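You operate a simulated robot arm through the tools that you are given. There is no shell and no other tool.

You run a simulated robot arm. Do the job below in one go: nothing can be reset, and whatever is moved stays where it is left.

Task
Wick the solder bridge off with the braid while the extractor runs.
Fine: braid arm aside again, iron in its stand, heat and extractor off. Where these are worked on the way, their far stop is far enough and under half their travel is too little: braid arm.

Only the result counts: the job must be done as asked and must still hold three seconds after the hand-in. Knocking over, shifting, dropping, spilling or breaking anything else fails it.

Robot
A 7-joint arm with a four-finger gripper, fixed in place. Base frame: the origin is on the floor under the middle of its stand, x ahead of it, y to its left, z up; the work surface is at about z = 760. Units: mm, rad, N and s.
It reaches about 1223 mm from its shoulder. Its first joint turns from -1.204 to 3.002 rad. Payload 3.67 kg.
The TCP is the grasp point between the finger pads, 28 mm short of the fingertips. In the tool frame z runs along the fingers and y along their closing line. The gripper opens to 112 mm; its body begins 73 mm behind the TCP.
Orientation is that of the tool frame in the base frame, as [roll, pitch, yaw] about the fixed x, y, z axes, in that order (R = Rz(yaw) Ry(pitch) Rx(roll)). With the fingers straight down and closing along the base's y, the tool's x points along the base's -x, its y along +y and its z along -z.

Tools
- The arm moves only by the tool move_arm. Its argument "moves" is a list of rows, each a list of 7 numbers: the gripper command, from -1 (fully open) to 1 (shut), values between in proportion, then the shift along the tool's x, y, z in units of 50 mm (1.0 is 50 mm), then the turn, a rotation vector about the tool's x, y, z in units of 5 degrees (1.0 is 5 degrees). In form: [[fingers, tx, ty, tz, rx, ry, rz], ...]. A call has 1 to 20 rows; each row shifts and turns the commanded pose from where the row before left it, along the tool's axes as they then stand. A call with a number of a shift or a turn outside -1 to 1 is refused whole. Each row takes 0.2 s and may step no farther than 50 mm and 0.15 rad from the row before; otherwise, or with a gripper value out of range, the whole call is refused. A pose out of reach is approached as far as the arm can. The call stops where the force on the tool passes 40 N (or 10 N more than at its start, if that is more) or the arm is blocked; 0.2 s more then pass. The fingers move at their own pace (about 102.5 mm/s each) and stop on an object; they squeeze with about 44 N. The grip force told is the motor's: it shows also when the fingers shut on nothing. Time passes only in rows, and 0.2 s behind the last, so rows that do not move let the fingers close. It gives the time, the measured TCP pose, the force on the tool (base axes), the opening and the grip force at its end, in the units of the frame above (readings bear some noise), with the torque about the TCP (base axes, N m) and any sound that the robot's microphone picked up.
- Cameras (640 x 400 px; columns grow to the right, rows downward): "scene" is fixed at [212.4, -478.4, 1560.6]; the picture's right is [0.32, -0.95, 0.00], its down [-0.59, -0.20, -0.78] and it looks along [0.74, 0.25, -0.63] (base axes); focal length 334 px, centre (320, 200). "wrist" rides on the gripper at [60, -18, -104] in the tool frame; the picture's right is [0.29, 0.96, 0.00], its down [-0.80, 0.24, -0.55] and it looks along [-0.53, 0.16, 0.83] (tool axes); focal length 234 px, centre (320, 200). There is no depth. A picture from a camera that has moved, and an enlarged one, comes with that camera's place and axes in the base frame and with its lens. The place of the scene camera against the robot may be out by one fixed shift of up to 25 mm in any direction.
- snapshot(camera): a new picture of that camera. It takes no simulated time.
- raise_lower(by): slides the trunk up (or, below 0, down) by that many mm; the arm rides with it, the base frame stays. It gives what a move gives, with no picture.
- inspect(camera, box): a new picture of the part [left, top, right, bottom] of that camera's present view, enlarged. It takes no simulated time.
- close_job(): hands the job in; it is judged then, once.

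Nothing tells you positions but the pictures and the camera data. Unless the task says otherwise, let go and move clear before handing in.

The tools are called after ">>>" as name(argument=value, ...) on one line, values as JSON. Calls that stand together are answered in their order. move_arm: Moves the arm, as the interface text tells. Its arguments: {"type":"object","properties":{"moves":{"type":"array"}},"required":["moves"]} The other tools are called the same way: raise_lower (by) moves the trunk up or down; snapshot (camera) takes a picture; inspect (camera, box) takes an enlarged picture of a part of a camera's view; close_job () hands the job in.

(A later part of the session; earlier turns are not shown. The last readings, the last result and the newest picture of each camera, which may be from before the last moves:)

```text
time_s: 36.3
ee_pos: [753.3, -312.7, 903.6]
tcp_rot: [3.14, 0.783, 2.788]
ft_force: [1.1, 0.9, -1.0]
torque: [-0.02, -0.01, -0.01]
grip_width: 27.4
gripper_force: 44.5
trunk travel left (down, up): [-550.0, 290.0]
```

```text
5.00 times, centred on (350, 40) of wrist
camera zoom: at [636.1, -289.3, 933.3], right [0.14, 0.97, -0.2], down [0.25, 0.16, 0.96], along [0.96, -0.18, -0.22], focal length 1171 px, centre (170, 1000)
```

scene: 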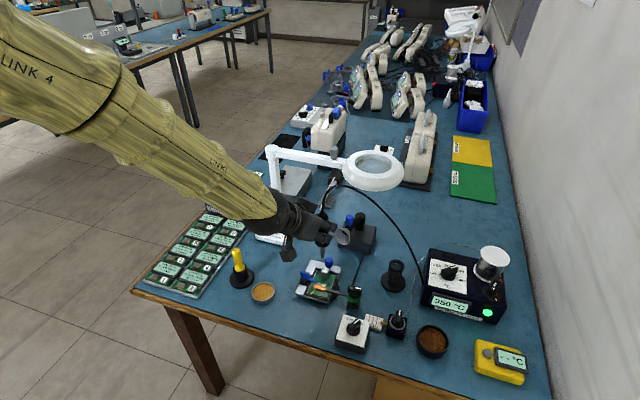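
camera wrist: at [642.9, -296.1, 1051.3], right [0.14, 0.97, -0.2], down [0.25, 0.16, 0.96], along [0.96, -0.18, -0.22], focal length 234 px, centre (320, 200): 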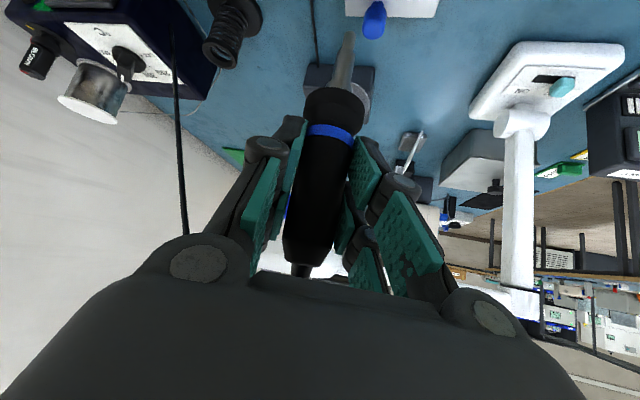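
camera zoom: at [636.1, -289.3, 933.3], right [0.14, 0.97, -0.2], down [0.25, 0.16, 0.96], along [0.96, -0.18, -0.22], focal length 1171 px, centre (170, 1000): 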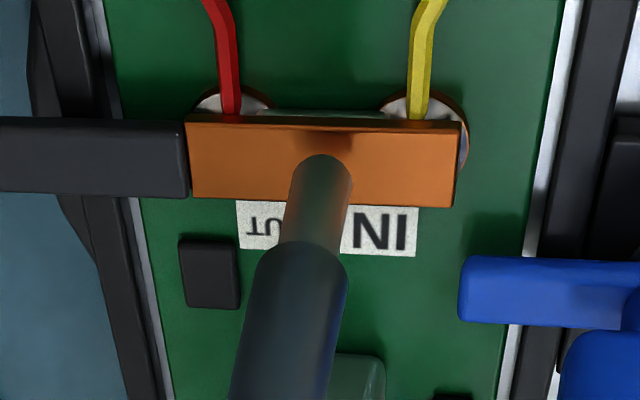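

>>> move_arm(moves=[[1, 0.021, 0, 0.021, 0, 0, 0], [1, 0.014, 0, 0.014, 0, 0, 0], [1, 0, 0, 0, 0, 0, 0]])

>>> inspect(camera="wrist", box=[290, 0, 410, 80])

>>> inspect(camera="scene", box=[305, 265, 345, 300])

```text
time_s: 37.1
ee_pos: [752.9, -311.7, 900.1]
tcp_rot: [3.14, 0.784, 2.788]
ft_force: [0.4, -0.7, -0.6]
torque: [0.05, 0.03, 0.04]
grip_width: 27.6
gripper_force: 43.6
trunk travel left (down, up): [-550.0, 290.0]
```

```text
5.00 times, centred on (350, 40) of wrist
camera zoom: at [636.3, -289.2, 930.6], right [0.14, 0.97, -0.2], down [0.25, 0.16, 0.96], along [0.96, -0.18, -0.22], focal length 1171 px, centre (170, 1000)
```

zoom: 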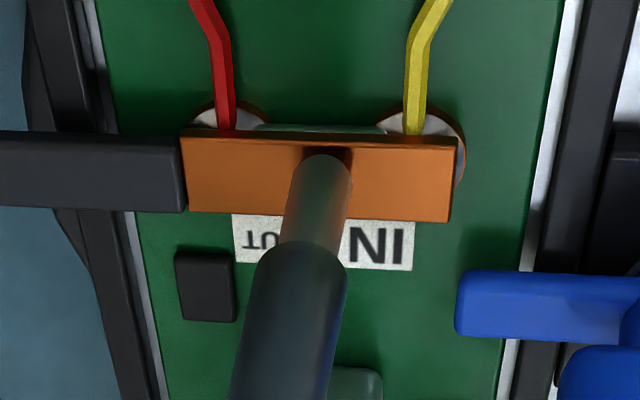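

```text
11.43 times, centred on (325, 282) of scene
camera zoom: at [212.4, -478.4, 1560.6], right [0.32, -0.95, 0.0], down [-0.59, -0.2, -0.78], along [0.74, 0.25, -0.63], focal length 3818 px, centre (263, -743)
```

zoom: 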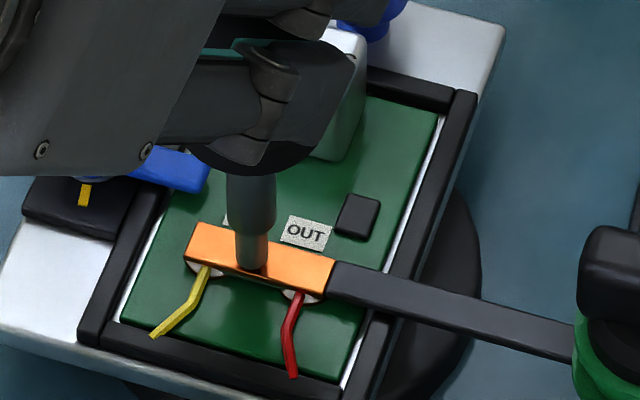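

The tip's underside is centred on the copper. I'll keep lowering until contact force shows.

>>> move_arm(moves=[[1, 0.014, 0, 0.014, 0, 0, 0], [1, 0.014, 0, 0.014, 0, 0, 0], [1, 0, 0, 0, 0, 0, 0]])

>>> inspect(camera="wrist", box=[290, 0, 410, 80])

```text
time_s: 37.9
ee_pos: [753.0, -312.6, 898.2]
tcp_rot: [3.139, 0.784, 2.788]
ft_force: [0.5, -1.0, 2.1]
torque: [-0.09, 0.02, 0.01]
grip_width: 27.5
gripper_force: 44.2
trunk travel left (down, up): [-550.0, 290.0]
```

```text
5.00 times, centred on (350, 40) of wrist
camera zoom: at [636.3, -289.0, 928.8], right [0.14, 0.97, -0.2], down [0.25, 0.16, 0.96], along [0.96, -0.18, -0.22], focal length 1171 px, centre (170, 1000)
```

zoom: 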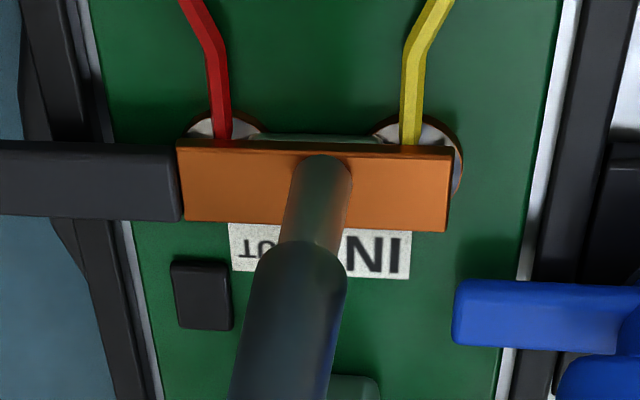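

Contact is just starting (2 N). I'll press about 1 mm more and hold a few seconds.

>>> move_arm(moves=[[1, 0.014, 0, 0.014, 0, 0, 0], [1, 0, 0, 0, 0, 0, 0], [1, 0, 0, 0, 0, 0, 0], [1, 0, 0, 0, 0, 0, 0], [1, 0, 0, 0, 0, 0, 0], [1, 0, 0, 0, 0, 0, 0], [1, 0, 0, 0, 0, 0, 0], [1, 0, 0, 0, 0, 0, 0], [1, 0, 0, 0, 0, 0, 0], [1, 0, 0, 0, 0, 0, 0]])

>>> inspect(camera="wrist", box=[290, 0, 410, 80])

>>> inspect(camera="scene", box=[305, 265, 345, 300])

>>> inspect(camera="scene", box=[420, 240, 520, 325])

```text
time_s: 40.1
ee_pos: [751.5, -310.6, 898.4]
tcp_rot: [3.14, 0.785, 2.788]
ft_force: [0.2, -1.1, 18.2]
torque: [-0.12, -0.2, 0.01]
grip_width: 27.6
gripper_force: 43.7
trunk travel left (down, up): [-550.0, 290.0]
```

```text
5.00 times, centred on (350, 40) of wrist
camera zoom: at [635.3, -289.1, 928.5], right [0.14, 0.97, -0.2], down [0.24, 0.16, 0.96], along [0.96, -0.18, -0.21], focal length 1171 px, centre (170, 1000)
```

zoom: 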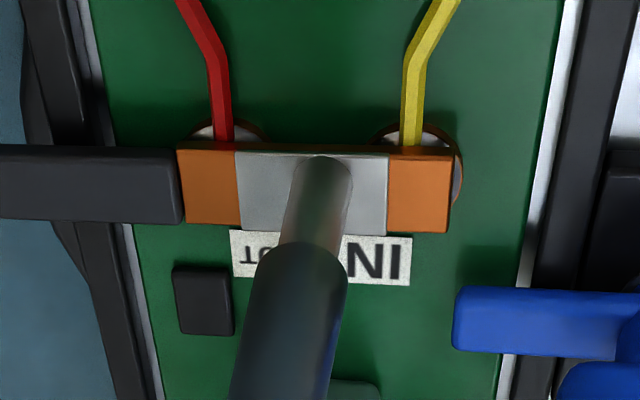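

```text
11.43 times, centred on (325, 282) of scene
camera zoom: at [212.4, -478.4, 1560.6], right [0.32, -0.95, 0.0], down [-0.59, -0.2, -0.78], along [0.74, 0.25, -0.63], focal length 3818 px, centre (263, -743)
```

zoom: 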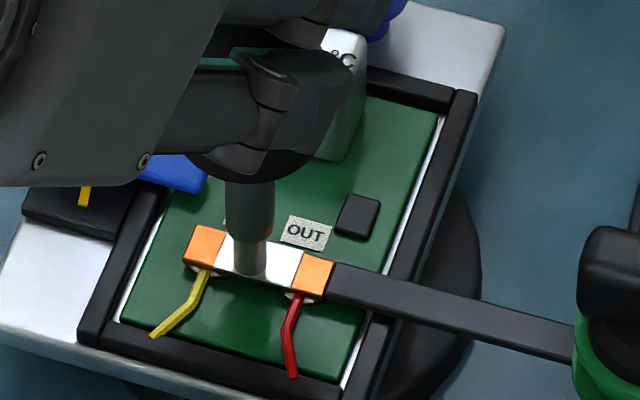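

```text
4.71 times, centred on (470, 282) of scene
camera zoom: at [212.4, -478.4, 1560.6], right [0.32, -0.95, 0.0], down [-0.59, -0.2, -0.78], along [0.74, 0.25, -0.63], focal length 1572 px, centre (-386, -188)
```

zoom: 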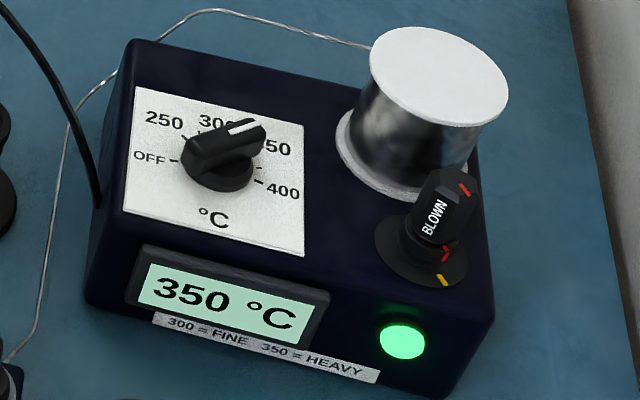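

The braid's middle has turned silver, so the solder has wicked into it. I'll lift the iron straight off and carry it back toward the stand at safe height.

>>> move_arm(moves=[[1, -0.07, 0, -0.07, 0, 0, 0], [1, -0.212, 0, -0.212, 0, 0, 0], [1, -0.353, 0, -0.353, 0, 0, 0], [1, -0.353, 0, -0.353, 0, 0, 0], [1, -0.353, 0, -0.353, 0, 0, 0], [1, -0.353, 0, -0.353, 0, 0, 0], [1, 0, 0, 0, 0, 0, 0]])

>>> inspect(camera="scene", box=[300, 260, 350, 300])

>>> inspect(camera="wrist", box=[270, 10, 400, 150])

```text
time_s: 41.7
ee_pos: [754.7, -312.5, 1018.2]
tcp_rot: [3.14, 0.782, 2.789]
ft_force: [0.8, -0.5, -0.8]
torque: [0.0, 0.04, 0.03]
grip_width: 27.6
gripper_force: 44.0
trunk travel left (down, up): [-550.0, 290.0]
```

```text
10.00 times, centred on (325, 280) of scene
camera zoom: at [212.4, -478.4, 1560.6], right [0.32, -0.95, 0.0], down [-0.59, -0.2, -0.78], along [0.74, 0.25, -0.63], focal length 3340 px, centre (270, -600)
```

zoom: 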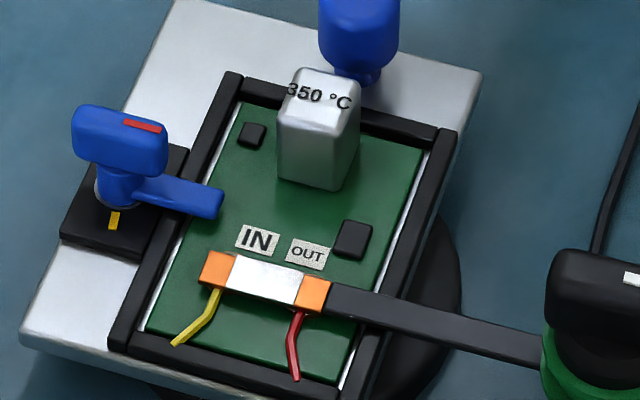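

```text
2.86 times, centred on (335, 80) of wrist
camera zoom: at [637.8, -290.2, 1047.8], right [0.14, 0.97, -0.2], down [0.25, 0.16, 0.96], along [0.96, -0.18, -0.22], focal length 669 px, centre (277, 543)
```

zoom: 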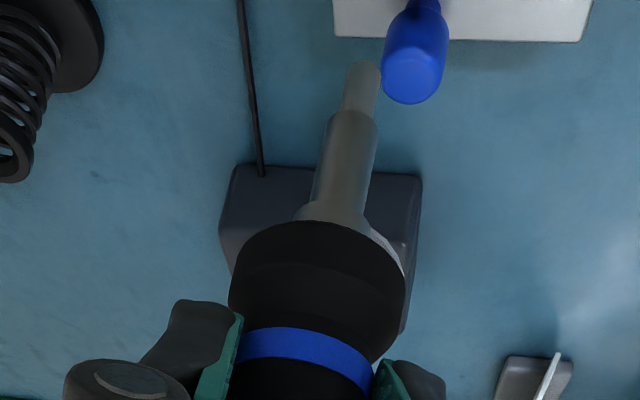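

Wicking looks done, and the iron hasn't slipped in the grip. I'll carry it back above its stand by the exact reverse of my commanded moves.

>>> move_arm(moves=[[1, -0.3434, -0.4157, 0.343, 0, 0, 0], [1, -0.3434, -0.4157, 0.343, 0, 0, 0], [1, -0.3434, -0.4157, 0.343, 0, 0, 0], [1, -0.3434, -0.4157, 0.343, 0, 0, 0], [1, -0.3434, -0.4157, 0.343, 0, 0, 0], [1, -0.3434, -0.4157, 0.343, 0, 0, 0], [1, -0.3434, -0.4157, 0.343, 0, 0, 0], [1, 0, 0, 0, 0, 0, 0], [1, 0, 0, 0, 0, 0, 0]])

>>> snapshot(camera="wrist")

>>> inspect(camera="wrist", box=[270, 0, 430, 120])

>>> inspect(camera="scene", box=[360, 200, 440, 310])

```text
time_s: 43.7
ee_pos: [862.8, -509.3, 1016.4]
tcp_rot: [3.14, 0.782, 2.788]
ft_force: [-0.3, 0.0, -0.9]
torque: [0.01, 0.03, 0.02]
grip_width: 27.3
gripper_force: 43.7
trunk travel left (down, up): [-550.0, 290.0]
```

```text
taken
camera wrist: at [745.1, -486.6, 1045.1], right [0.14, 0.97, -0.2], down [0.25, 0.16, 0.96], along [0.96, -0.18, -0.22], focal length 234 px, centre (320, 200)
```

wrist: 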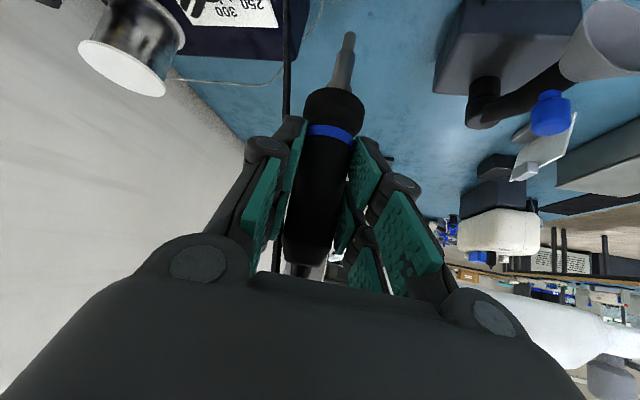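

```text
3.33 times, centred on (350, 60) of wrist
camera zoom: at [745.1, -486.6, 1045.1], right [0.14, 0.97, -0.2], down [0.25, 0.16, 0.96], along [0.96, -0.18, -0.22], focal length 781 px, centre (220, 667)
```

zoom: 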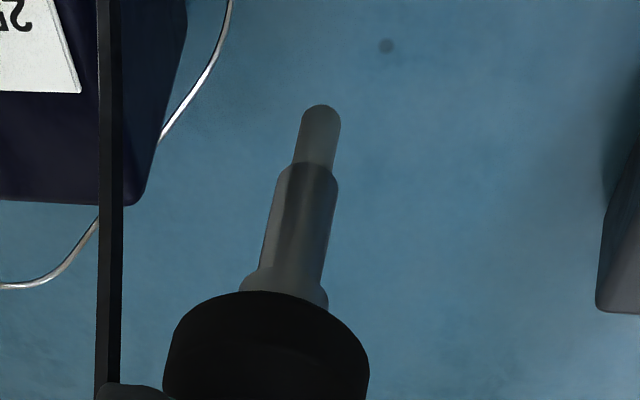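

```text
3.64 times, centred on (400, 255) of scene
camera zoom: at [212.4, -478.4, 1560.6], right [0.32, -0.95, 0.0], down [-0.59, -0.2, -0.78], along [0.74, 0.25, -0.63], focal length 1215 px, centre (29, 0)
```

zoom: 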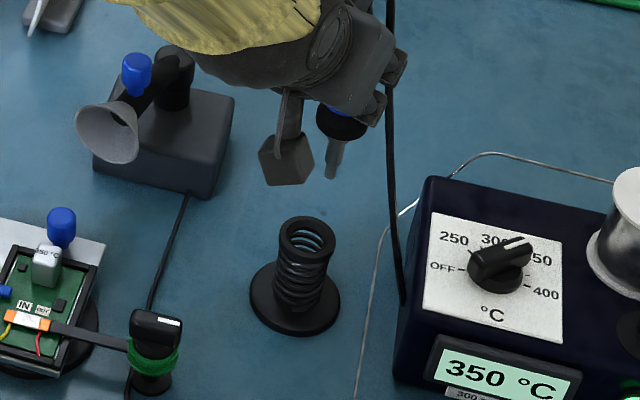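

My measured position is about 4 mm off in y from the lift-out pose, and the scene view agrees that the tip is to the right of the coil. I'll correct 5.5 mm and lower until the tip is just above the coil's mouth.

>>> move_arm(moves=[[1, 0.027, 0.103, -0.027, 0, 0, 0], [1, 0.283, 0, 0.283, 0, 0, 0], [1, 0.283, 0, 0.283, 0, 0, 0], [1, 0.141, 0, 0.141, 0, 0, 0], [1, 0, 0, 0, 0, 0, 0]])

>>> inspect(camera="wrist", box=[270, 0, 430, 120])

>>> inspect(camera="scene", box=[360, 220, 440, 310])

```text
time_s: 44.9
ee_pos: [862.2, -502.9, 965.8]
tcp_rot: [3.139, 0.783, 2.789]
ft_force: [0.1, -0.1, -0.2]
torque: [-0.01, 0.01, 0.04]
grip_width: 27.6
gripper_force: 44.3
trunk travel left (down, up): [-550.0, 290.0]
```

```text
3.33 times, centred on (350, 60) of wrist
camera zoom: at [745.3, -480.2, 995.7], right [0.14, 0.97, -0.2], down [0.25, 0.16, 0.96], along [0.96, -0.18, -0.22], focal length 781 px, centre (220, 667)
```

zoom: 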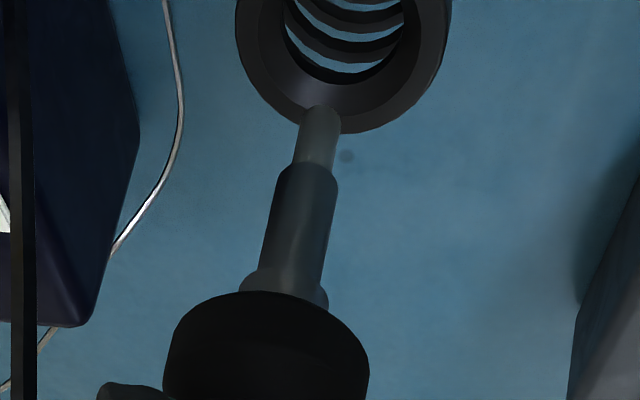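

```text
4.44 times, centred on (400, 265) of scene
camera zoom: at [212.4, -478.4, 1560.6], right [0.32, -0.95, 0.0], down [-0.59, -0.2, -0.78], along [0.74, 0.25, -0.63], focal length 1485 px, centre (-36, -89)
```

zoom: 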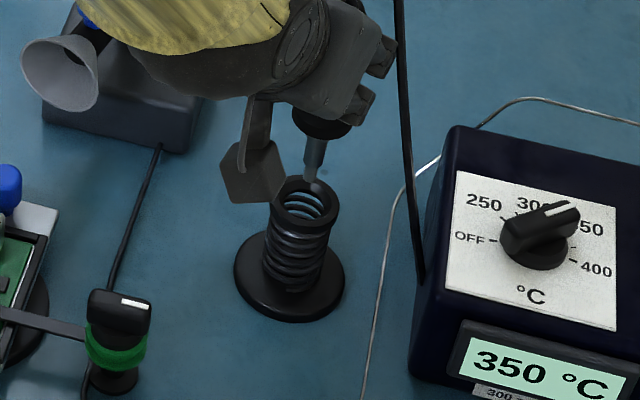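

In the wrist view the tip will land within about 2 mm of the coil's centre. I'll nudge 1 mm and lower it into the mouth.

>>> move_arm(moves=[[1, 0.005, 0.019, -0.005, 0, 0, 0], [1, 0.141, 0, 0.141, 0, 0, 0], [1, 0.141, 0, 0.141, 0, 0, 0], [1, 0.07, 0, 0.07, 0, 0, 0], [1, 0, 0, 0, 0, 0, 0]])

>>> inspect(camera="wrist", box=[270, 0, 430, 120])

>>> inspect(camera="scene", box=[360, 220, 440, 310])

```text
time_s: 46.1
ee_pos: [861.7, -502.3, 942.1]
tcp_rot: [3.141, 0.782, 2.789]
ft_force: [-0.6, -0.3, -0.3]
torque: [0.0, -0.01, -0.02]
grip_width: 27.4
gripper_force: 44.6
trunk travel left (down, up): [-550.0, 290.0]
```

```text
3.33 times, centred on (350, 60) of wrist
camera zoom: at [744.8, -479.6, 971.4], right [0.14, 0.97, -0.2], down [0.25, 0.16, 0.96], along [0.96, -0.18, -0.22], focal length 781 px, centre (220, 667)
```

zoom: 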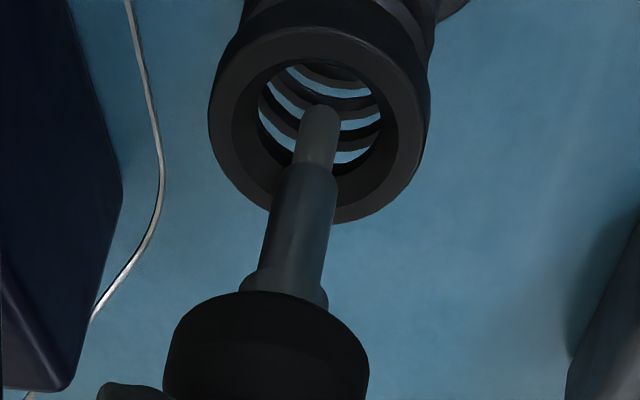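

```text
4.44 times, centred on (400, 265) of scene
camera zoom: at [212.4, -478.4, 1560.6], right [0.32, -0.95, 0.0], down [-0.59, -0.2, -0.78], along [0.74, 0.25, -0.63], focal length 1485 px, centre (-36, -89)
```

zoom: 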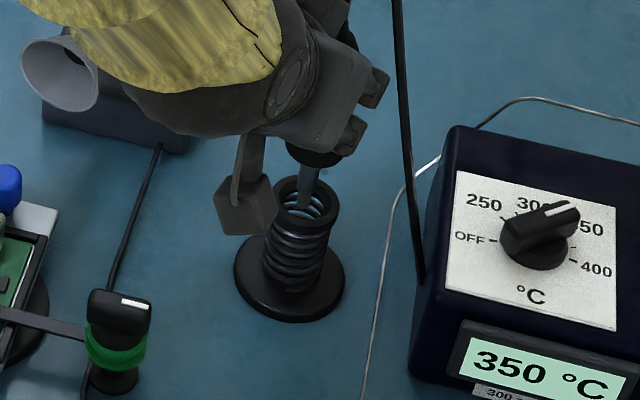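

The tip is at the coil's mouth. I'll enlarge both views once more to check centring before going deeper.

>>> inspect(camera="scene", box=[380, 245, 415, 285])

>>> inspect(camera="wrist", box=[315, 0, 395, 70])

```text
10.00 times, centred on (398, 265) of scene
camera zoom: at [212.4, -478.4, 1560.6], right [0.32, -0.95, 0.0], down [-0.59, -0.2, -0.78], along [0.74, 0.25, -0.63], focal length 3340 px, centre (-455, -450)
```

zoom: 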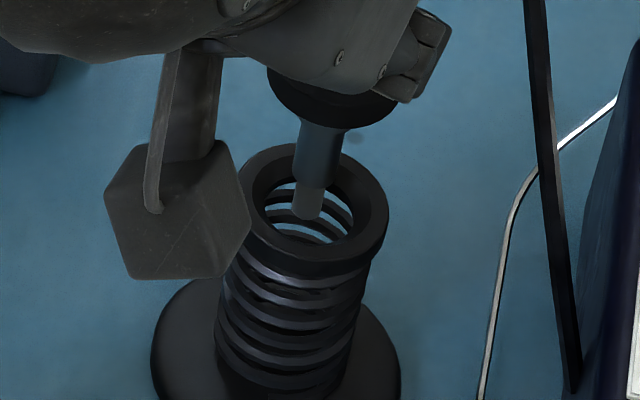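

```text
5.71 times, centred on (355, 35) of wrist
camera zoom: at [744.8, -479.6, 971.4], right [0.14, 0.97, -0.2], down [0.25, 0.16, 0.96], along [0.96, -0.18, -0.22], focal length 1338 px, centre (120, 1143)
```

zoom: 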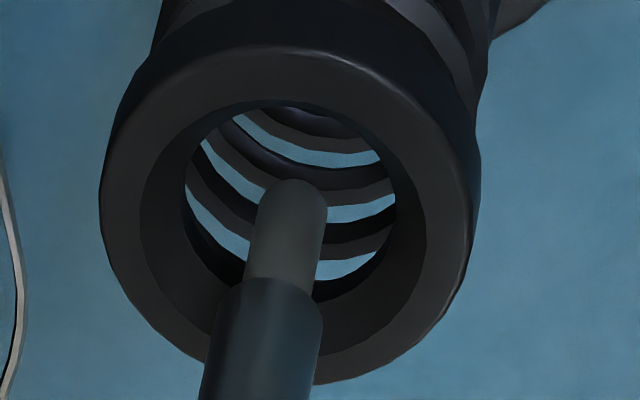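

The tip is centred in the mouth within about 2 mm. I'll lower the rest in small steps, watching the force.

>>> move_arm(moves=[[1, 0.138, -0.015, 0.138, 0, 0, 0], [1, 0.138, -0.015, 0.138, 0, 0, 0], [1, 0, 0, 0, 0, 0, 0]])

>>> inspect(camera="scene", box=[375, 235, 425, 295])

>>> inspect(camera="wrist", box=[270, 0, 430, 140])

```text
time_s: 46.9
ee_pos: [859.4, -503.4, 922.2]
tcp_rot: [3.14, 0.784, 2.789]
ft_force: [-0.1, 0.4, -0.2]
torque: [-0.02, 0.02, -0.01]
grip_width: 27.6
gripper_force: 44.5
trunk travel left (down, up): [-550.0, 290.0]
```

```text
6.67 times, centred on (400, 265) of scene
camera zoom: at [212.4, -478.4, 1560.6], right [0.32, -0.95, 0.0], down [-0.59, -0.2, -0.78], along [0.74, 0.25, -0.63], focal length 2227 px, centre (-213, -233)
```

zoom: 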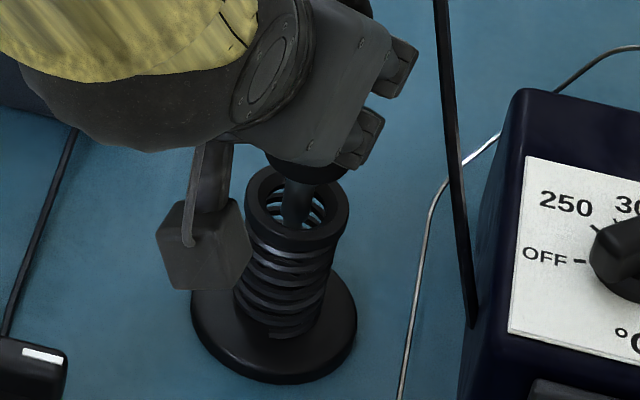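

```text
2.86 times, centred on (350, 70) of wrist
camera zoom: at [744.7, -480.4, 952.3], right [0.14, 0.97, -0.2], down [0.25, 0.16, 0.96], along [0.96, -0.18, -0.22], focal length 669 px, centre (234, 571)
```

zoom: 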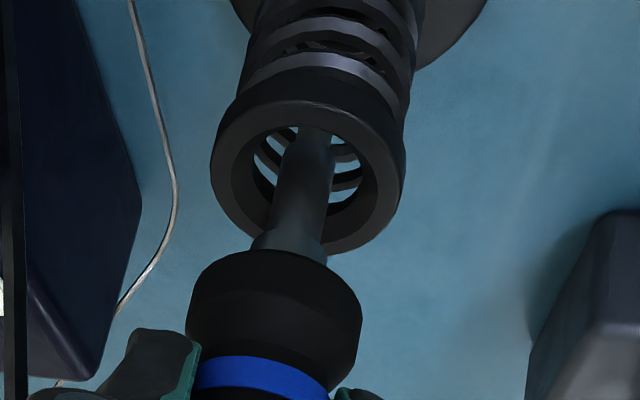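

>>> move_arm(moves=[[1, 0.13, -0.015, 0.153, 0, 0, 0], [1, 0.13, -0.015, 0.153, 0, 0, 0], [1, 0, 0, 0, 0, 0, 0]])

>>> inspect(camera="scene", box=[375, 235, 425, 295])

>>> inspect(camera="wrist", box=[270, 0, 430, 140])

```text
time_s: 47.7
ee_pos: [861.9, -504.7, 902.6]
tcp_rot: [3.14, 0.781, 2.789]
ft_force: [0.1, -0.4, -0.6]
torque: [0.0, 0.01, 0.03]
grip_width: 27.4
gripper_force: 44.0
trunk travel left (down, up): [-550.0, 290.0]
```

```text
6.67 times, centred on (400, 265) of scene
camera zoom: at [212.4, -478.4, 1560.6], right [0.32, -0.95, 0.0], down [-0.59, -0.2, -0.78], along [0.74, 0.25, -0.63], focal length 2227 px, centre (-213, -233)
```

zoom: 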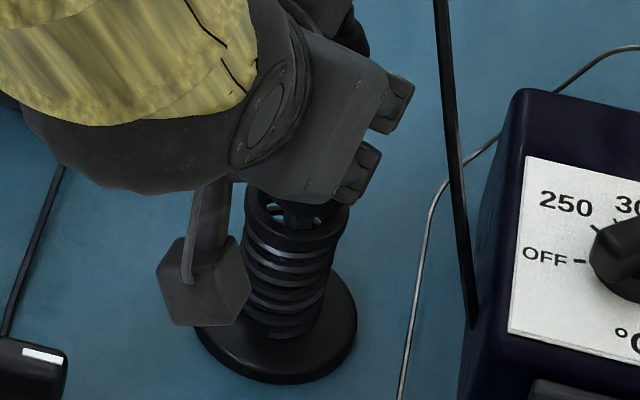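

```text
2.86 times, centred on (350, 70) of wrist
camera zoom: at [745.9, -482.4, 931.9], right [0.14, 0.97, -0.2], down [0.25, 0.16, 0.96], along [0.96, -0.18, -0.22], focal length 669 px, centre (234, 571)
```

zoom: 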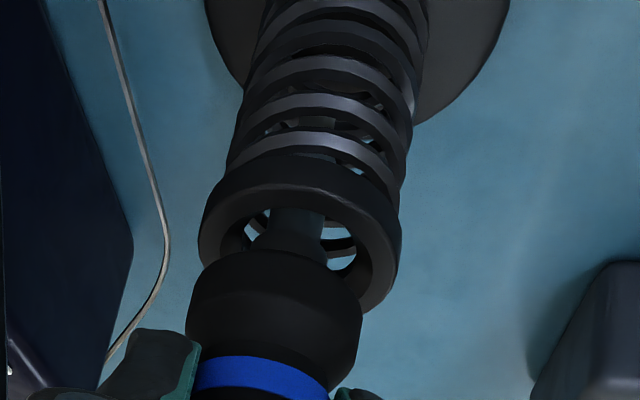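

The collar is about to seat in the coil's rim, nearly centred. I'll lower the last 10 mm gently.

>>> move_arm(moves=[[1, 0.059, 0.019, 0.051, 0, 0, 0], [1, 0.042, 0, 0.042, 0, 0, 0], [1, 0.014, 0, 0.014, 0, 0, 0], [1, 0, 0, 0, 0, 0, 0]])

>>> inspect(camera="wrist", box=[270, 0, 430, 140])

```text
time_s: 48.7
ee_pos: [862.6, -503.9, 893.3]
tcp_rot: [3.139, 0.785, 2.789]
ft_force: [-0.1, 0.1, -1.0]
torque: [-0.02, -0.01, -0.04]
grip_width: 27.4
gripper_force: 43.9
trunk travel left (down, up): [-550.0, 290.0]
```

```text
2.86 times, centred on (350, 70) of wrist
camera zoom: at [745.9, -482.1, 924.0], right [0.14, 0.97, -0.2], down [0.25, 0.16, 0.96], along [0.96, -0.18, -0.22], focal length 669 px, centre (234, 571)
```

zoom: 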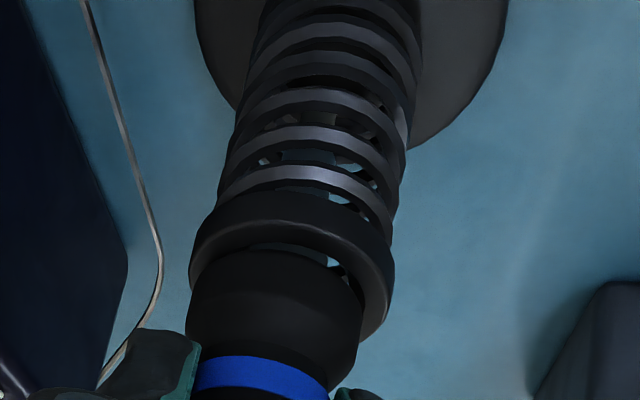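

>>> move_arm(moves=[[1, 0.019, 0.019, 0.009, 0, 0, 0], [1, 0.014, 0, 0.014, 0, 0, 0], [1, 0, 0, 0, 0, 0, 0]])

>>> inspect(camera="wrist", box=[270, 0, 430, 140])

```text
time_s: 49.5
ee_pos: [862.2, -503.0, 892.5]
tcp_rot: [3.139, 0.783, 2.787]
ft_force: [-0.1, -1.2, 3.2]
torque: [0.02, -0.03, -0.01]
grip_width: 27.6
gripper_force: 44.2
trunk travel left (down, up): [-550.0, 290.0]
```

```text
2.86 times, centred on (350, 70) of wrist
camera zoom: at [746.0, -480.6, 922.8], right [0.14, 0.97, -0.2], down [0.25, 0.16, 0.96], along [0.96, -0.18, -0.21], focal length 669 px, centre (234, 571)
```

zoom: 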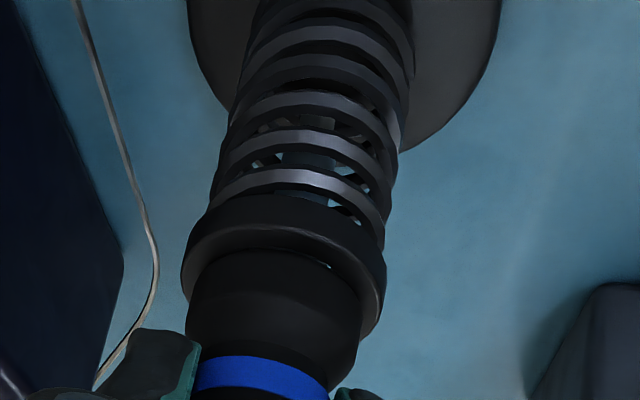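

Contact force shows the collar seating at the original height. I'll open the fingers and check the iron stands properly before backing away.

>>> move_arm(moves=[[1, 0.007, 0, 0.007, 0, 0, 0], [0.45, 0, 0, 0, 0, 0, 0], [0.3, 0, 0, 0, 0, 0, 0], [0.1, 0, 0, 0, 0, 0, 0], [0.1, 0, 0, 0, 0, 0, 0]])

>>> snapshot(camera="wrist")

>>> inspect(camera="scene", box=[370, 200, 450, 310])

```text
time_s: 50.7
ee_pos: [863.8, -503.1, 892.1]
tcp_rot: [3.14, 0.782, 2.79]
ft_force: [0.1, 0.3, 0.3]
torque: [-0.01, 0.01, -0.01]
grip_width: 50.3
gripper_force: 0.1
trunk travel left (down, up): [-550.0, 290.0]
```

```text
taken
camera wrist: at [745.9, -480.7, 921.6], right [0.14, 0.97, -0.2], down [0.25, 0.16, 0.96], along [0.96, -0.18, -0.22], focal length 234 px, centre (320, 200)
```

wrist: 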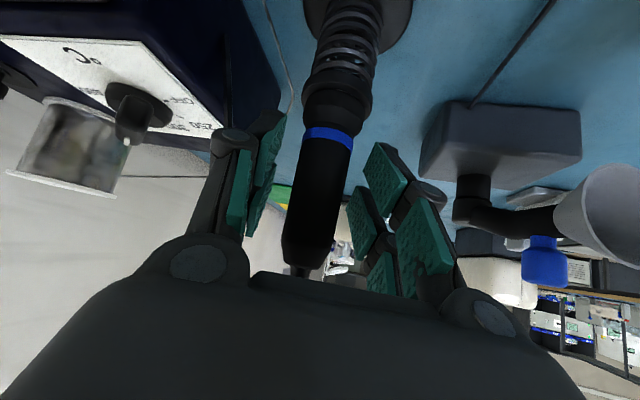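

```text
3.64 times, centred on (410, 255) of scene
camera zoom: at [212.4, -478.4, 1560.6], right [0.32, -0.95, 0.0], down [-0.59, -0.2, -0.78], along [0.74, 0.25, -0.63], focal length 1215 px, centre (-7, 0)
```

zoom: 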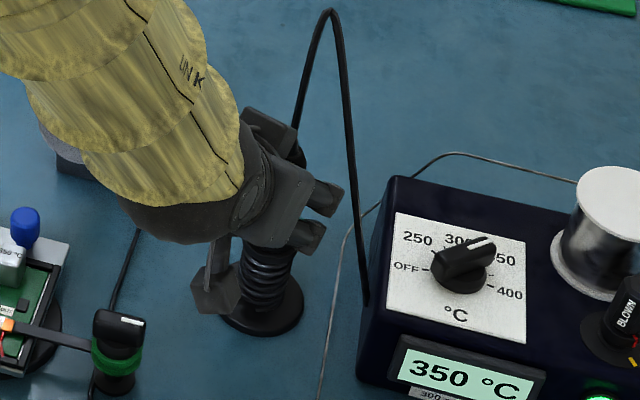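

The iron stands in its coil. I'll back straight out along the tool axis and then level the tool.

>>> move_arm(moves=[[0.1, 0, 0, -0.4, 0, 0, 0], [0.1, 0, 0, -0.6, 0, 0, 0], [0.1, 0, 0, -0.8, 0, 0, 0], [0.1, 0, 0, -0.8, 0, 0, 0]])

>>> snapshot(camera="wrist")

>>> inspect(camera="scene", box=[340, 190, 460, 310])

```text
time_s: 51.7
ee_pos: [773.8, -466.8, 986.5]
tcp_rot: [3.141, 0.786, 2.789]
ft_force: [0.2, 0.1, 0.8]
torque: [0.02, -0.03, -0.01]
grip_width: 50.4
gripper_force: 0.0
trunk travel left (down, up): [-550.0, 290.0]
```

```text
taken
camera wrist: at [658.4, -445.5, 1016.4], right [0.14, 0.97, -0.2], down [0.25, 0.16, 0.96], along [0.96, -0.18, -0.21], focal length 234 px, centre (320, 200)
```

wrist: 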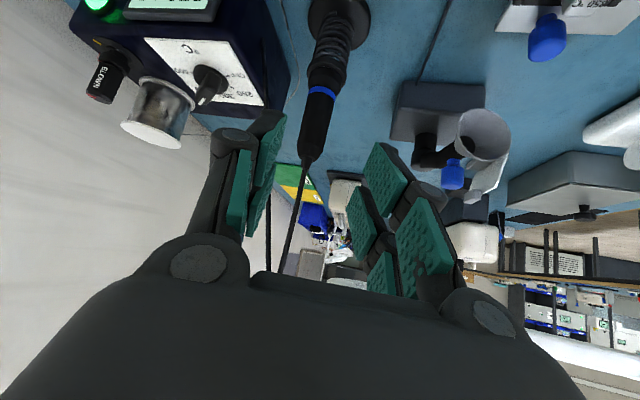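

```text
3.33 times, centred on (400, 250) of scene
camera zoom: at [212.4, -478.4, 1560.6], right [0.32, -0.95, 0.0], down [-0.59, -0.2, -0.78], along [0.74, 0.25, -0.63], focal length 1113 px, centre (53, 33)
```

zoom: 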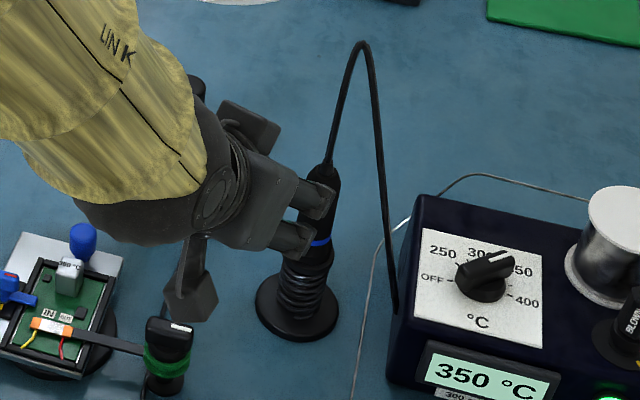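

The iron is seated upright with its cable as before. Now I level the tool and turn it to line up with the braid knob at about -92°.

>>> move_arm(moves=[[0.18, 0, 0, 0, 0, 1, 0], [0.18, 0, 0, 0, 0, 1, 0], [0.18, 0, 0, 0, 0, 1, 0], [0.18, 0, 0, 0, 0, 1, 0], [0.18, 0, 0, 0, 0, 1, 0], [0.18, 0, 0, 0, 0, 1, 0], [0.18, 0, 0, 0, 0, 1, 0], [0.18, 0, 0, 0, 0, 1, 0], [0.18, 0, 0, 0, 0, 1, 0]])

>>> move_arm(moves=[[0.18, 0, 0, 0, 0, 0, 0.96], [0.18, 0, 0, 0, 0, 0, 0.96], [0.18, 0, 0, 0, 0, 0, 0.96], [0.18, 0, 0, 0, 0, 0, 0.96], [0.18, 0, 0, 0, 0, 0, 0.96], [0.18, 0, 0, 0, 0, 0, 0.96], [0.18, 0, 0, 0, 0, 0, 0.96], [0.18, 0, 0, 0, 0, 0, 0.96], [0.18, 0, 0, 0, 0, 0, 0.96], [0.18, 0, 0, 0, 0, 0, 0.96], [0.18, 0, 0, 0, 0, 0, 0.96], [0.18, 0, 0, 0, 0, 0, 0.96], [0.18, 0, 0, 0, 0, 0, 0.96], [0.18, 0, 0, 0, 0, 0, 0.96], [0.18, 0, 0, 0, 0, 0, 0.96], [0.18, 0, 0, 0, 0, 0, 0]])

>>> snapshot(camera="wrist")

```text
time_s: 53.7
ee_pos: [775.4, -472.9, 983.9]
tcp_rot: [3.141, -0.005, 2.789]
ft_force: [0.2, -0.4, 0.3]
torque: [0.03, -0.02, 0.01]
grip_width: 45.7
gripper_force: 0.1
trunk travel left (down, up): [-550.0, 290.0]
```

```text
time_s: 57.1
ee_pos: [776.1, -470.4, 982.1]
tcp_rot: [-3.137, -0.002, 1.531]
ft_force: [1.1, 0.3, 0.2]
torque: [0.0, -0.03, 0.01]
grip_width: 46.0
gripper_force: 0.1
trunk travel left (down, up): [-550.0, 290.0]
```

```text
taken
camera wrist: at [759.0, -411.1, 1086.3], right [0.97, 0.25, 0.0], down [0.21, -0.81, 0.55], along [0.14, -0.53, -0.83], focal length 234 px, centre (320, 200)
```

wrist: 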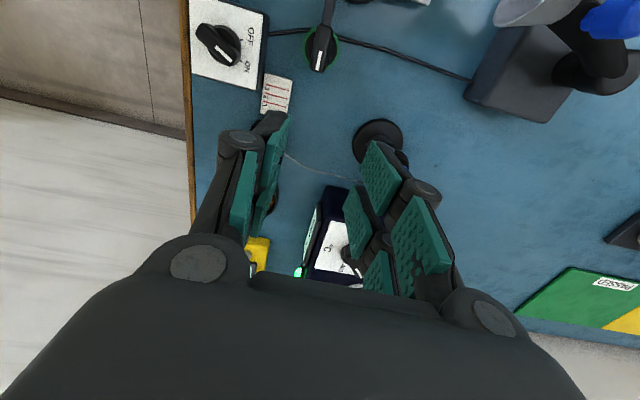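

>>> move_arm(moves=[[0.18, 0.385, -0.105, 0.3, 0, 0, 0], [0.18, 0.385, -0.105, 0.6, 0, 0, 0], [0.18, 0.385, -0.105, 0.6, 0, 0, 0], [0.18, 0, 0, 0.3, 0, 0, 0], [0.18, 0, 0, 0, 0, 0, 0]])

>>> inspect(camera="wrist", box=[240, 80, 400, 220])

>>> inspect(camera="wrist", box=[280, 0, 440, 120])

```text
time_s: 58.3
ee_pos: [762.8, -412.8, 894.5]
tcp_rot: [-3.14, -0.003, 1.534]
ft_force: [0.2, -0.5, -0.2]
torque: [-0.01, 0.01, -0.04]
grip_width: 45.9
gripper_force: 0.0
trunk travel left (down, up): [-550.0, 290.0]
```

```text
2.86 times, centred on (320, 150) of wrist
camera zoom: at [746.4, -352.6, 996.5], right [0.97, 0.25, 0.0], down [0.21, -0.81, 0.55], along [0.14, -0.53, -0.83], focal length 669 px, centre (320, 343)
```

zoom: 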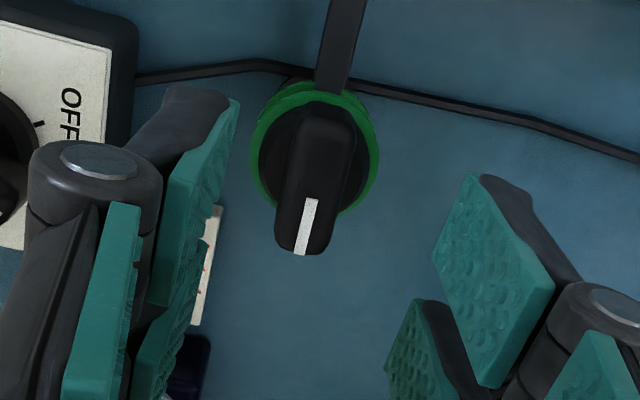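

```text
3.33 times, centred on (360, 60) of wrist
camera zoom: at [746.4, -352.6, 996.5], right [0.97, 0.25, 0.0], down [0.21, -0.81, 0.55], along [0.14, -0.53, -0.83], focal length 781 px, centre (187, 667)
```

zoom: 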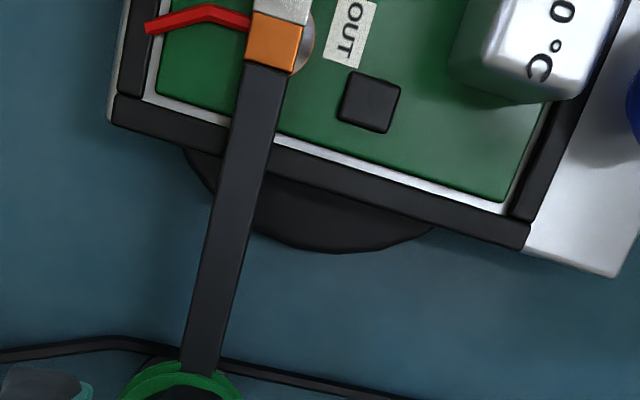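

The knob is about 5° counter-clockwise of the tool and 2 mm off; I'll correct both, descend and grip it.

>>> move_arm(moves=[[0.18, -0.04, -0.03, 0, 0, 0, -1], [0.18, 0, 0, 0.38, 0, 0, 0], [0.18, 0, 0, 0.38, 0, 0, 0], [0.18, 0, 0, 0.37, 0, 0, 0], [0.5, 0, 0, 0, 0, 0, 0], [0.8, 0, 0, 0, 0, 0, 0], [1, 0, 0, 0, 0, 0, 0], [1, 0, 0, 0, 0, 0, 0]])

>>> inspect(camera="wrist", box=[220, 60, 420, 260])

>>> inspect(camera="scene", box=[290, 240, 410, 340])

```text
time_s: 60.1
ee_pos: [762.4, -415.6, 838.2]
tcp_rot: [3.141, -0.002, 1.623]
ft_force: [11.3, 2.1, 4.2]
torque: [-0.09, -0.38, 0.03]
grip_width: 15.9
gripper_force: 45.3
trunk travel left (down, up): [-550.0, 290.0]
```

```text
2.00 times, centred on (320, 160) of wrist
camera zoom: at [739.6, -356.6, 939.9], right [0.94, 0.34, 0.0], down [0.28, -0.79, 0.55], along [0.19, -0.52, -0.83], focal length 468 px, centre (320, 280)
```

zoom: 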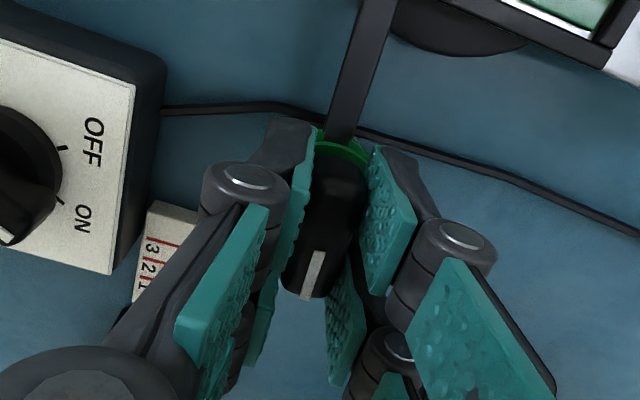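

```text
4.00 times, centred on (350, 290) of scene
camera zoom: at [212.4, -478.4, 1560.6], right [0.32, -0.95, 0.0], down [-0.59, -0.2, -0.78], along [0.74, 0.25, -0.63], focal length 1336 px, centre (200, -160)
```

zoom: 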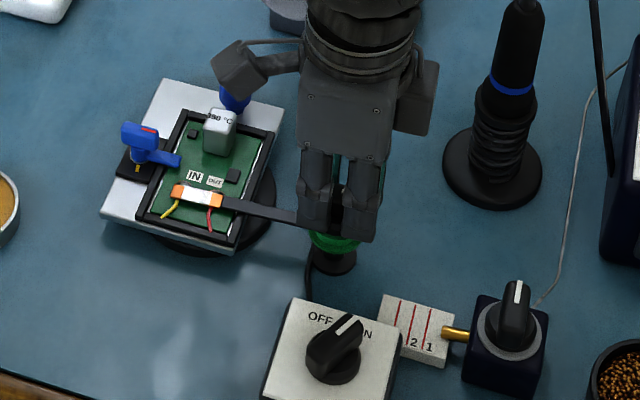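

Gripped at -87°. I'll swing the braid arm back counter-clockwise, in two stages.

>>> move_arm(moves=[[1, 0, 0, 0, 0, 0, -1], [1, 0, 0, 0, 0, 0, -1], [1, 0, 0, 0, 0, 0, -1], [1, 0, 0, 0, 0, 0, -1], [1, 0, 0, 0, 0, 0, -1], [1, 0, 0, 0, 0, 0, -1]])

>>> inspect(camera="scene", box=[290, 240, 410, 340])

```text
time_s: 61.5
ee_pos: [762.8, -414.7, 837.3]
tcp_rot: [-3.141, -0.005, 2.147]
ft_force: [21.7, -1.2, -0.4]
torque: [-0.34, -0.94, -0.05]
grip_width: 16.1
gripper_force: 45.3
trunk travel left (down, up): [-550.0, 290.0]
```

```text
4.00 times, centred on (350, 290) of scene
camera zoom: at [212.4, -478.4, 1560.6], right [0.32, -0.95, 0.0], down [-0.59, -0.2, -0.78], along [0.74, 0.25, -0.63], focal length 1336 px, centre (200, -160)
```

zoom: 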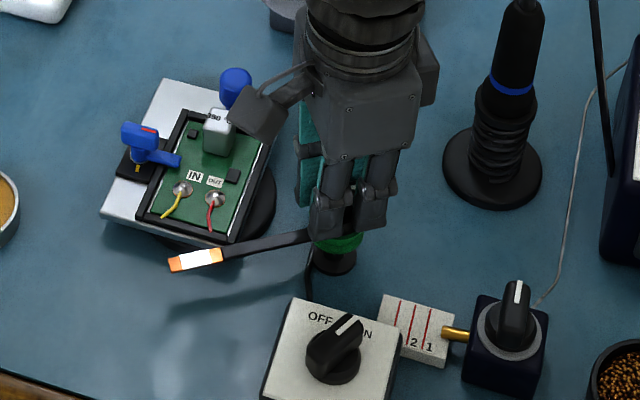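

The bridge is gone — the two pads are now separate. I'll relieve the side load by 2 mm and swing the arm fully aside.

>>> move_arm(moves=[[1, -0.022, 0.034, 0, 0, 0, 0], [1, 0, 0, 0, 0, 0, -1], [1, 0, 0, 0, 0, 0, -1], [1, 0, 0, 0, 0, 0, -1], [1, 0, 0, 0, 0, 0, -1], [1, 0, 0, 0, 0, 0, -1], [1, 0, 0, 0, 0, 0, -0.6]])

>>> inspect(camera="scene", box=[290, 240, 410, 340])

```text
time_s: 63.1
ee_pos: [761.7, -414.0, 837.9]
tcp_rot: [3.14, -0.006, 2.632]
ft_force: [-0.2, -2.1, -6.7]
torque: [-0.04, -0.09, -0.86]
grip_width: 15.8
gripper_force: 44.5
trunk travel left (down, up): [-550.0, 290.0]
```

```text
4.00 times, centred on (350, 290) of scene
camera zoom: at [212.4, -478.4, 1560.6], right [0.32, -0.95, 0.0], down [-0.59, -0.2, -0.78], along [0.74, 0.25, -0.63], focal length 1336 px, centre (200, -160)
```

zoom: 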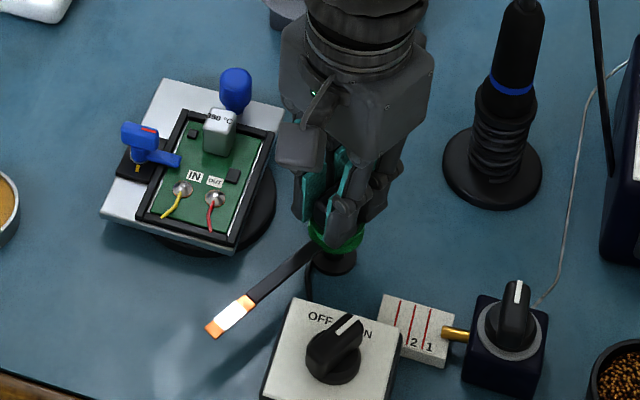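

The arm is back where it began, against its home stop. I'll release and rise, then turn to the heat dial.

>>> move_arm(moves=[[0.6, 0, 0, 0, 0, 0, 0], [0.18, 0, 0, 0, 0, 0, 0], [0.18, 0, 0, 0, 0, 0, 0], [0.18, 0, 0, -0.6, 0, 0, 0], [0.18, 0, 0, -0.9, 0, 0, 0], [0.18, 0, 0, -0.9, 0, 0, 0], [0.18, 0, 0, -0.9, 0, 0, 0]])

>>> snapshot(camera="wrist")

>>> inspect(camera="scene", box=[290, 250, 370, 335])

>>> inspect(camera="scene", box=[360, 190, 440, 300])

```text
time_s: 64.7
ee_pos: [761.0, -415.3, 1003.8]
tcp_rot: [3.141, -0.002, 2.633]
ft_force: [0.3, -0.2, 0.4]
torque: [0.0, -0.01, -0.01]
grip_width: 45.9
gripper_force: 0.1
trunk travel left (down, up): [-550.0, 290.0]
```

```text
taken
camera wrist: at [699.0, -401.2, 1106.6], right [0.21, 0.98, 0.0], down [0.81, -0.18, 0.55], along [0.54, -0.12, -0.83], focal length 234 px, centre (320, 200)
```

wrist: 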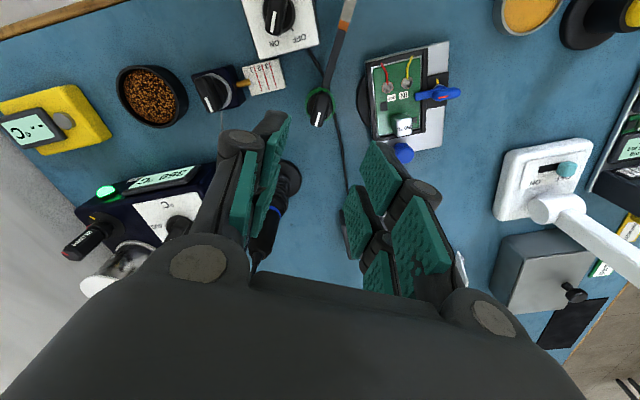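

```text
4.71 times, centred on (330, 292) of scene
camera zoom: at [212.4, -478.4, 1560.6], right [0.32, -0.95, 0.0], down [-0.59, -0.2, -0.78], along [0.74, 0.25, -0.63], focal length 1572 px, centre (273, -235)
```

zoom: 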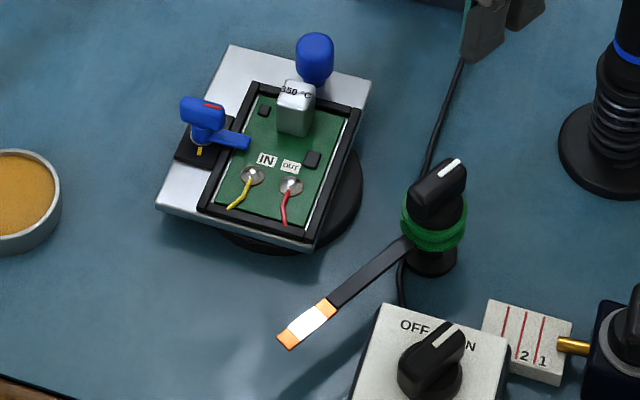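

```text
3.64 times, centred on (400, 245) of scene
camera zoom: at [212.4, -478.4, 1560.6], right [0.32, -0.95, 0.0], down [-0.59, -0.2, -0.78], along [0.74, 0.25, -0.63], focal length 1215 px, centre (29, 36)
```

zoom: 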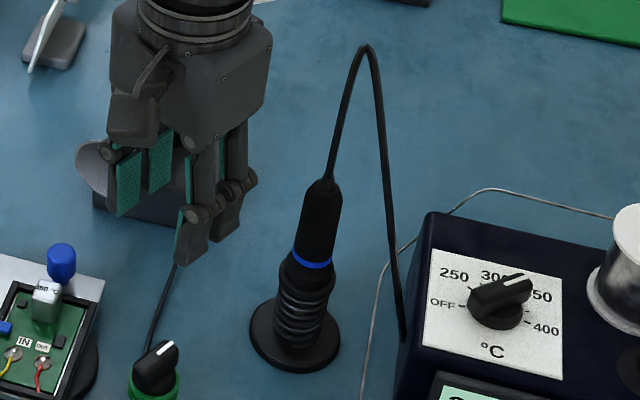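

The board shows two clean separate pads, and the arm and iron are in place. Next is the heat dial at about (865, -640); I'll go around the iron's cable, keeping to its -x side.

>>> move_arm(moves=[[0.18, -0.38, -0.848, 0, 0, 0, 0], [0.18, -0.38, -0.848, 0, 0, 0, 0], [0.18, -0.38, -0.848, 0, 0, 0, 0], [0.18, -0.38, -0.848, 0, 0, 0, 0], [0.18, -0.764, 0.135, 0, 0, 0, 0], [0.18, -0.764, 0.135, 0, 0, 0, 0], [0.18, 0, 0, 0, 0, 0, 0]])

>>> snapshot(camera="wrist")

>>> inspect(camera="scene", box=[340, 150, 540, 320])

```text
time_s: 66.3
ee_pos: [820.5, -624.1, 1002.0]
tcp_rot: [3.142, -0.002, 2.633]
ft_force: [-0.4, -0.1, 0.2]
torque: [-0.03, -0.01, 0.02]
grip_width: 46.1
gripper_force: 0.0
trunk travel left (down, up): [-550.0, 290.0]
```

```text
taken
camera wrist: at [757.4, -611.1, 1105.1], right [0.21, 0.98, 0.0], down [0.81, -0.18, 0.55], along [0.54, -0.12, -0.83], focal length 234 px, centre (320, 200)
```

wrist: 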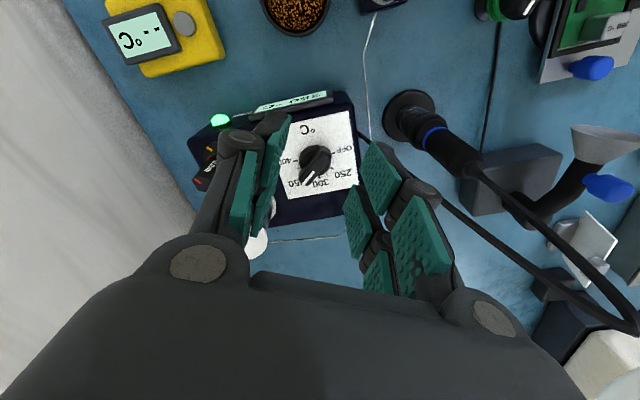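

```text
2.35 times, centred on (440, 235) of scene
camera zoom: at [212.4, -478.4, 1560.6], right [0.32, -0.95, 0.0], down [-0.59, -0.2, -0.78], along [0.74, 0.25, -0.63], focal length 786 px, centre (38, 118)
```

zoom: 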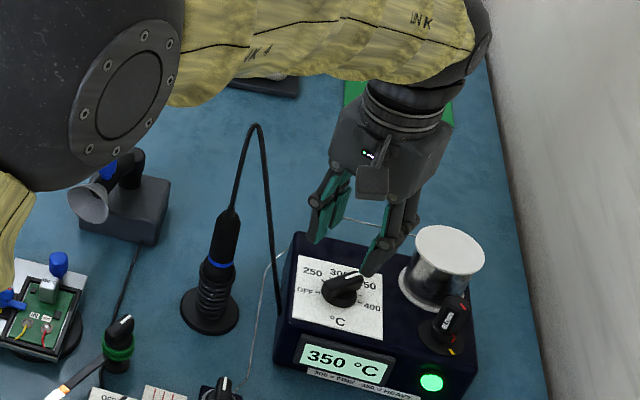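

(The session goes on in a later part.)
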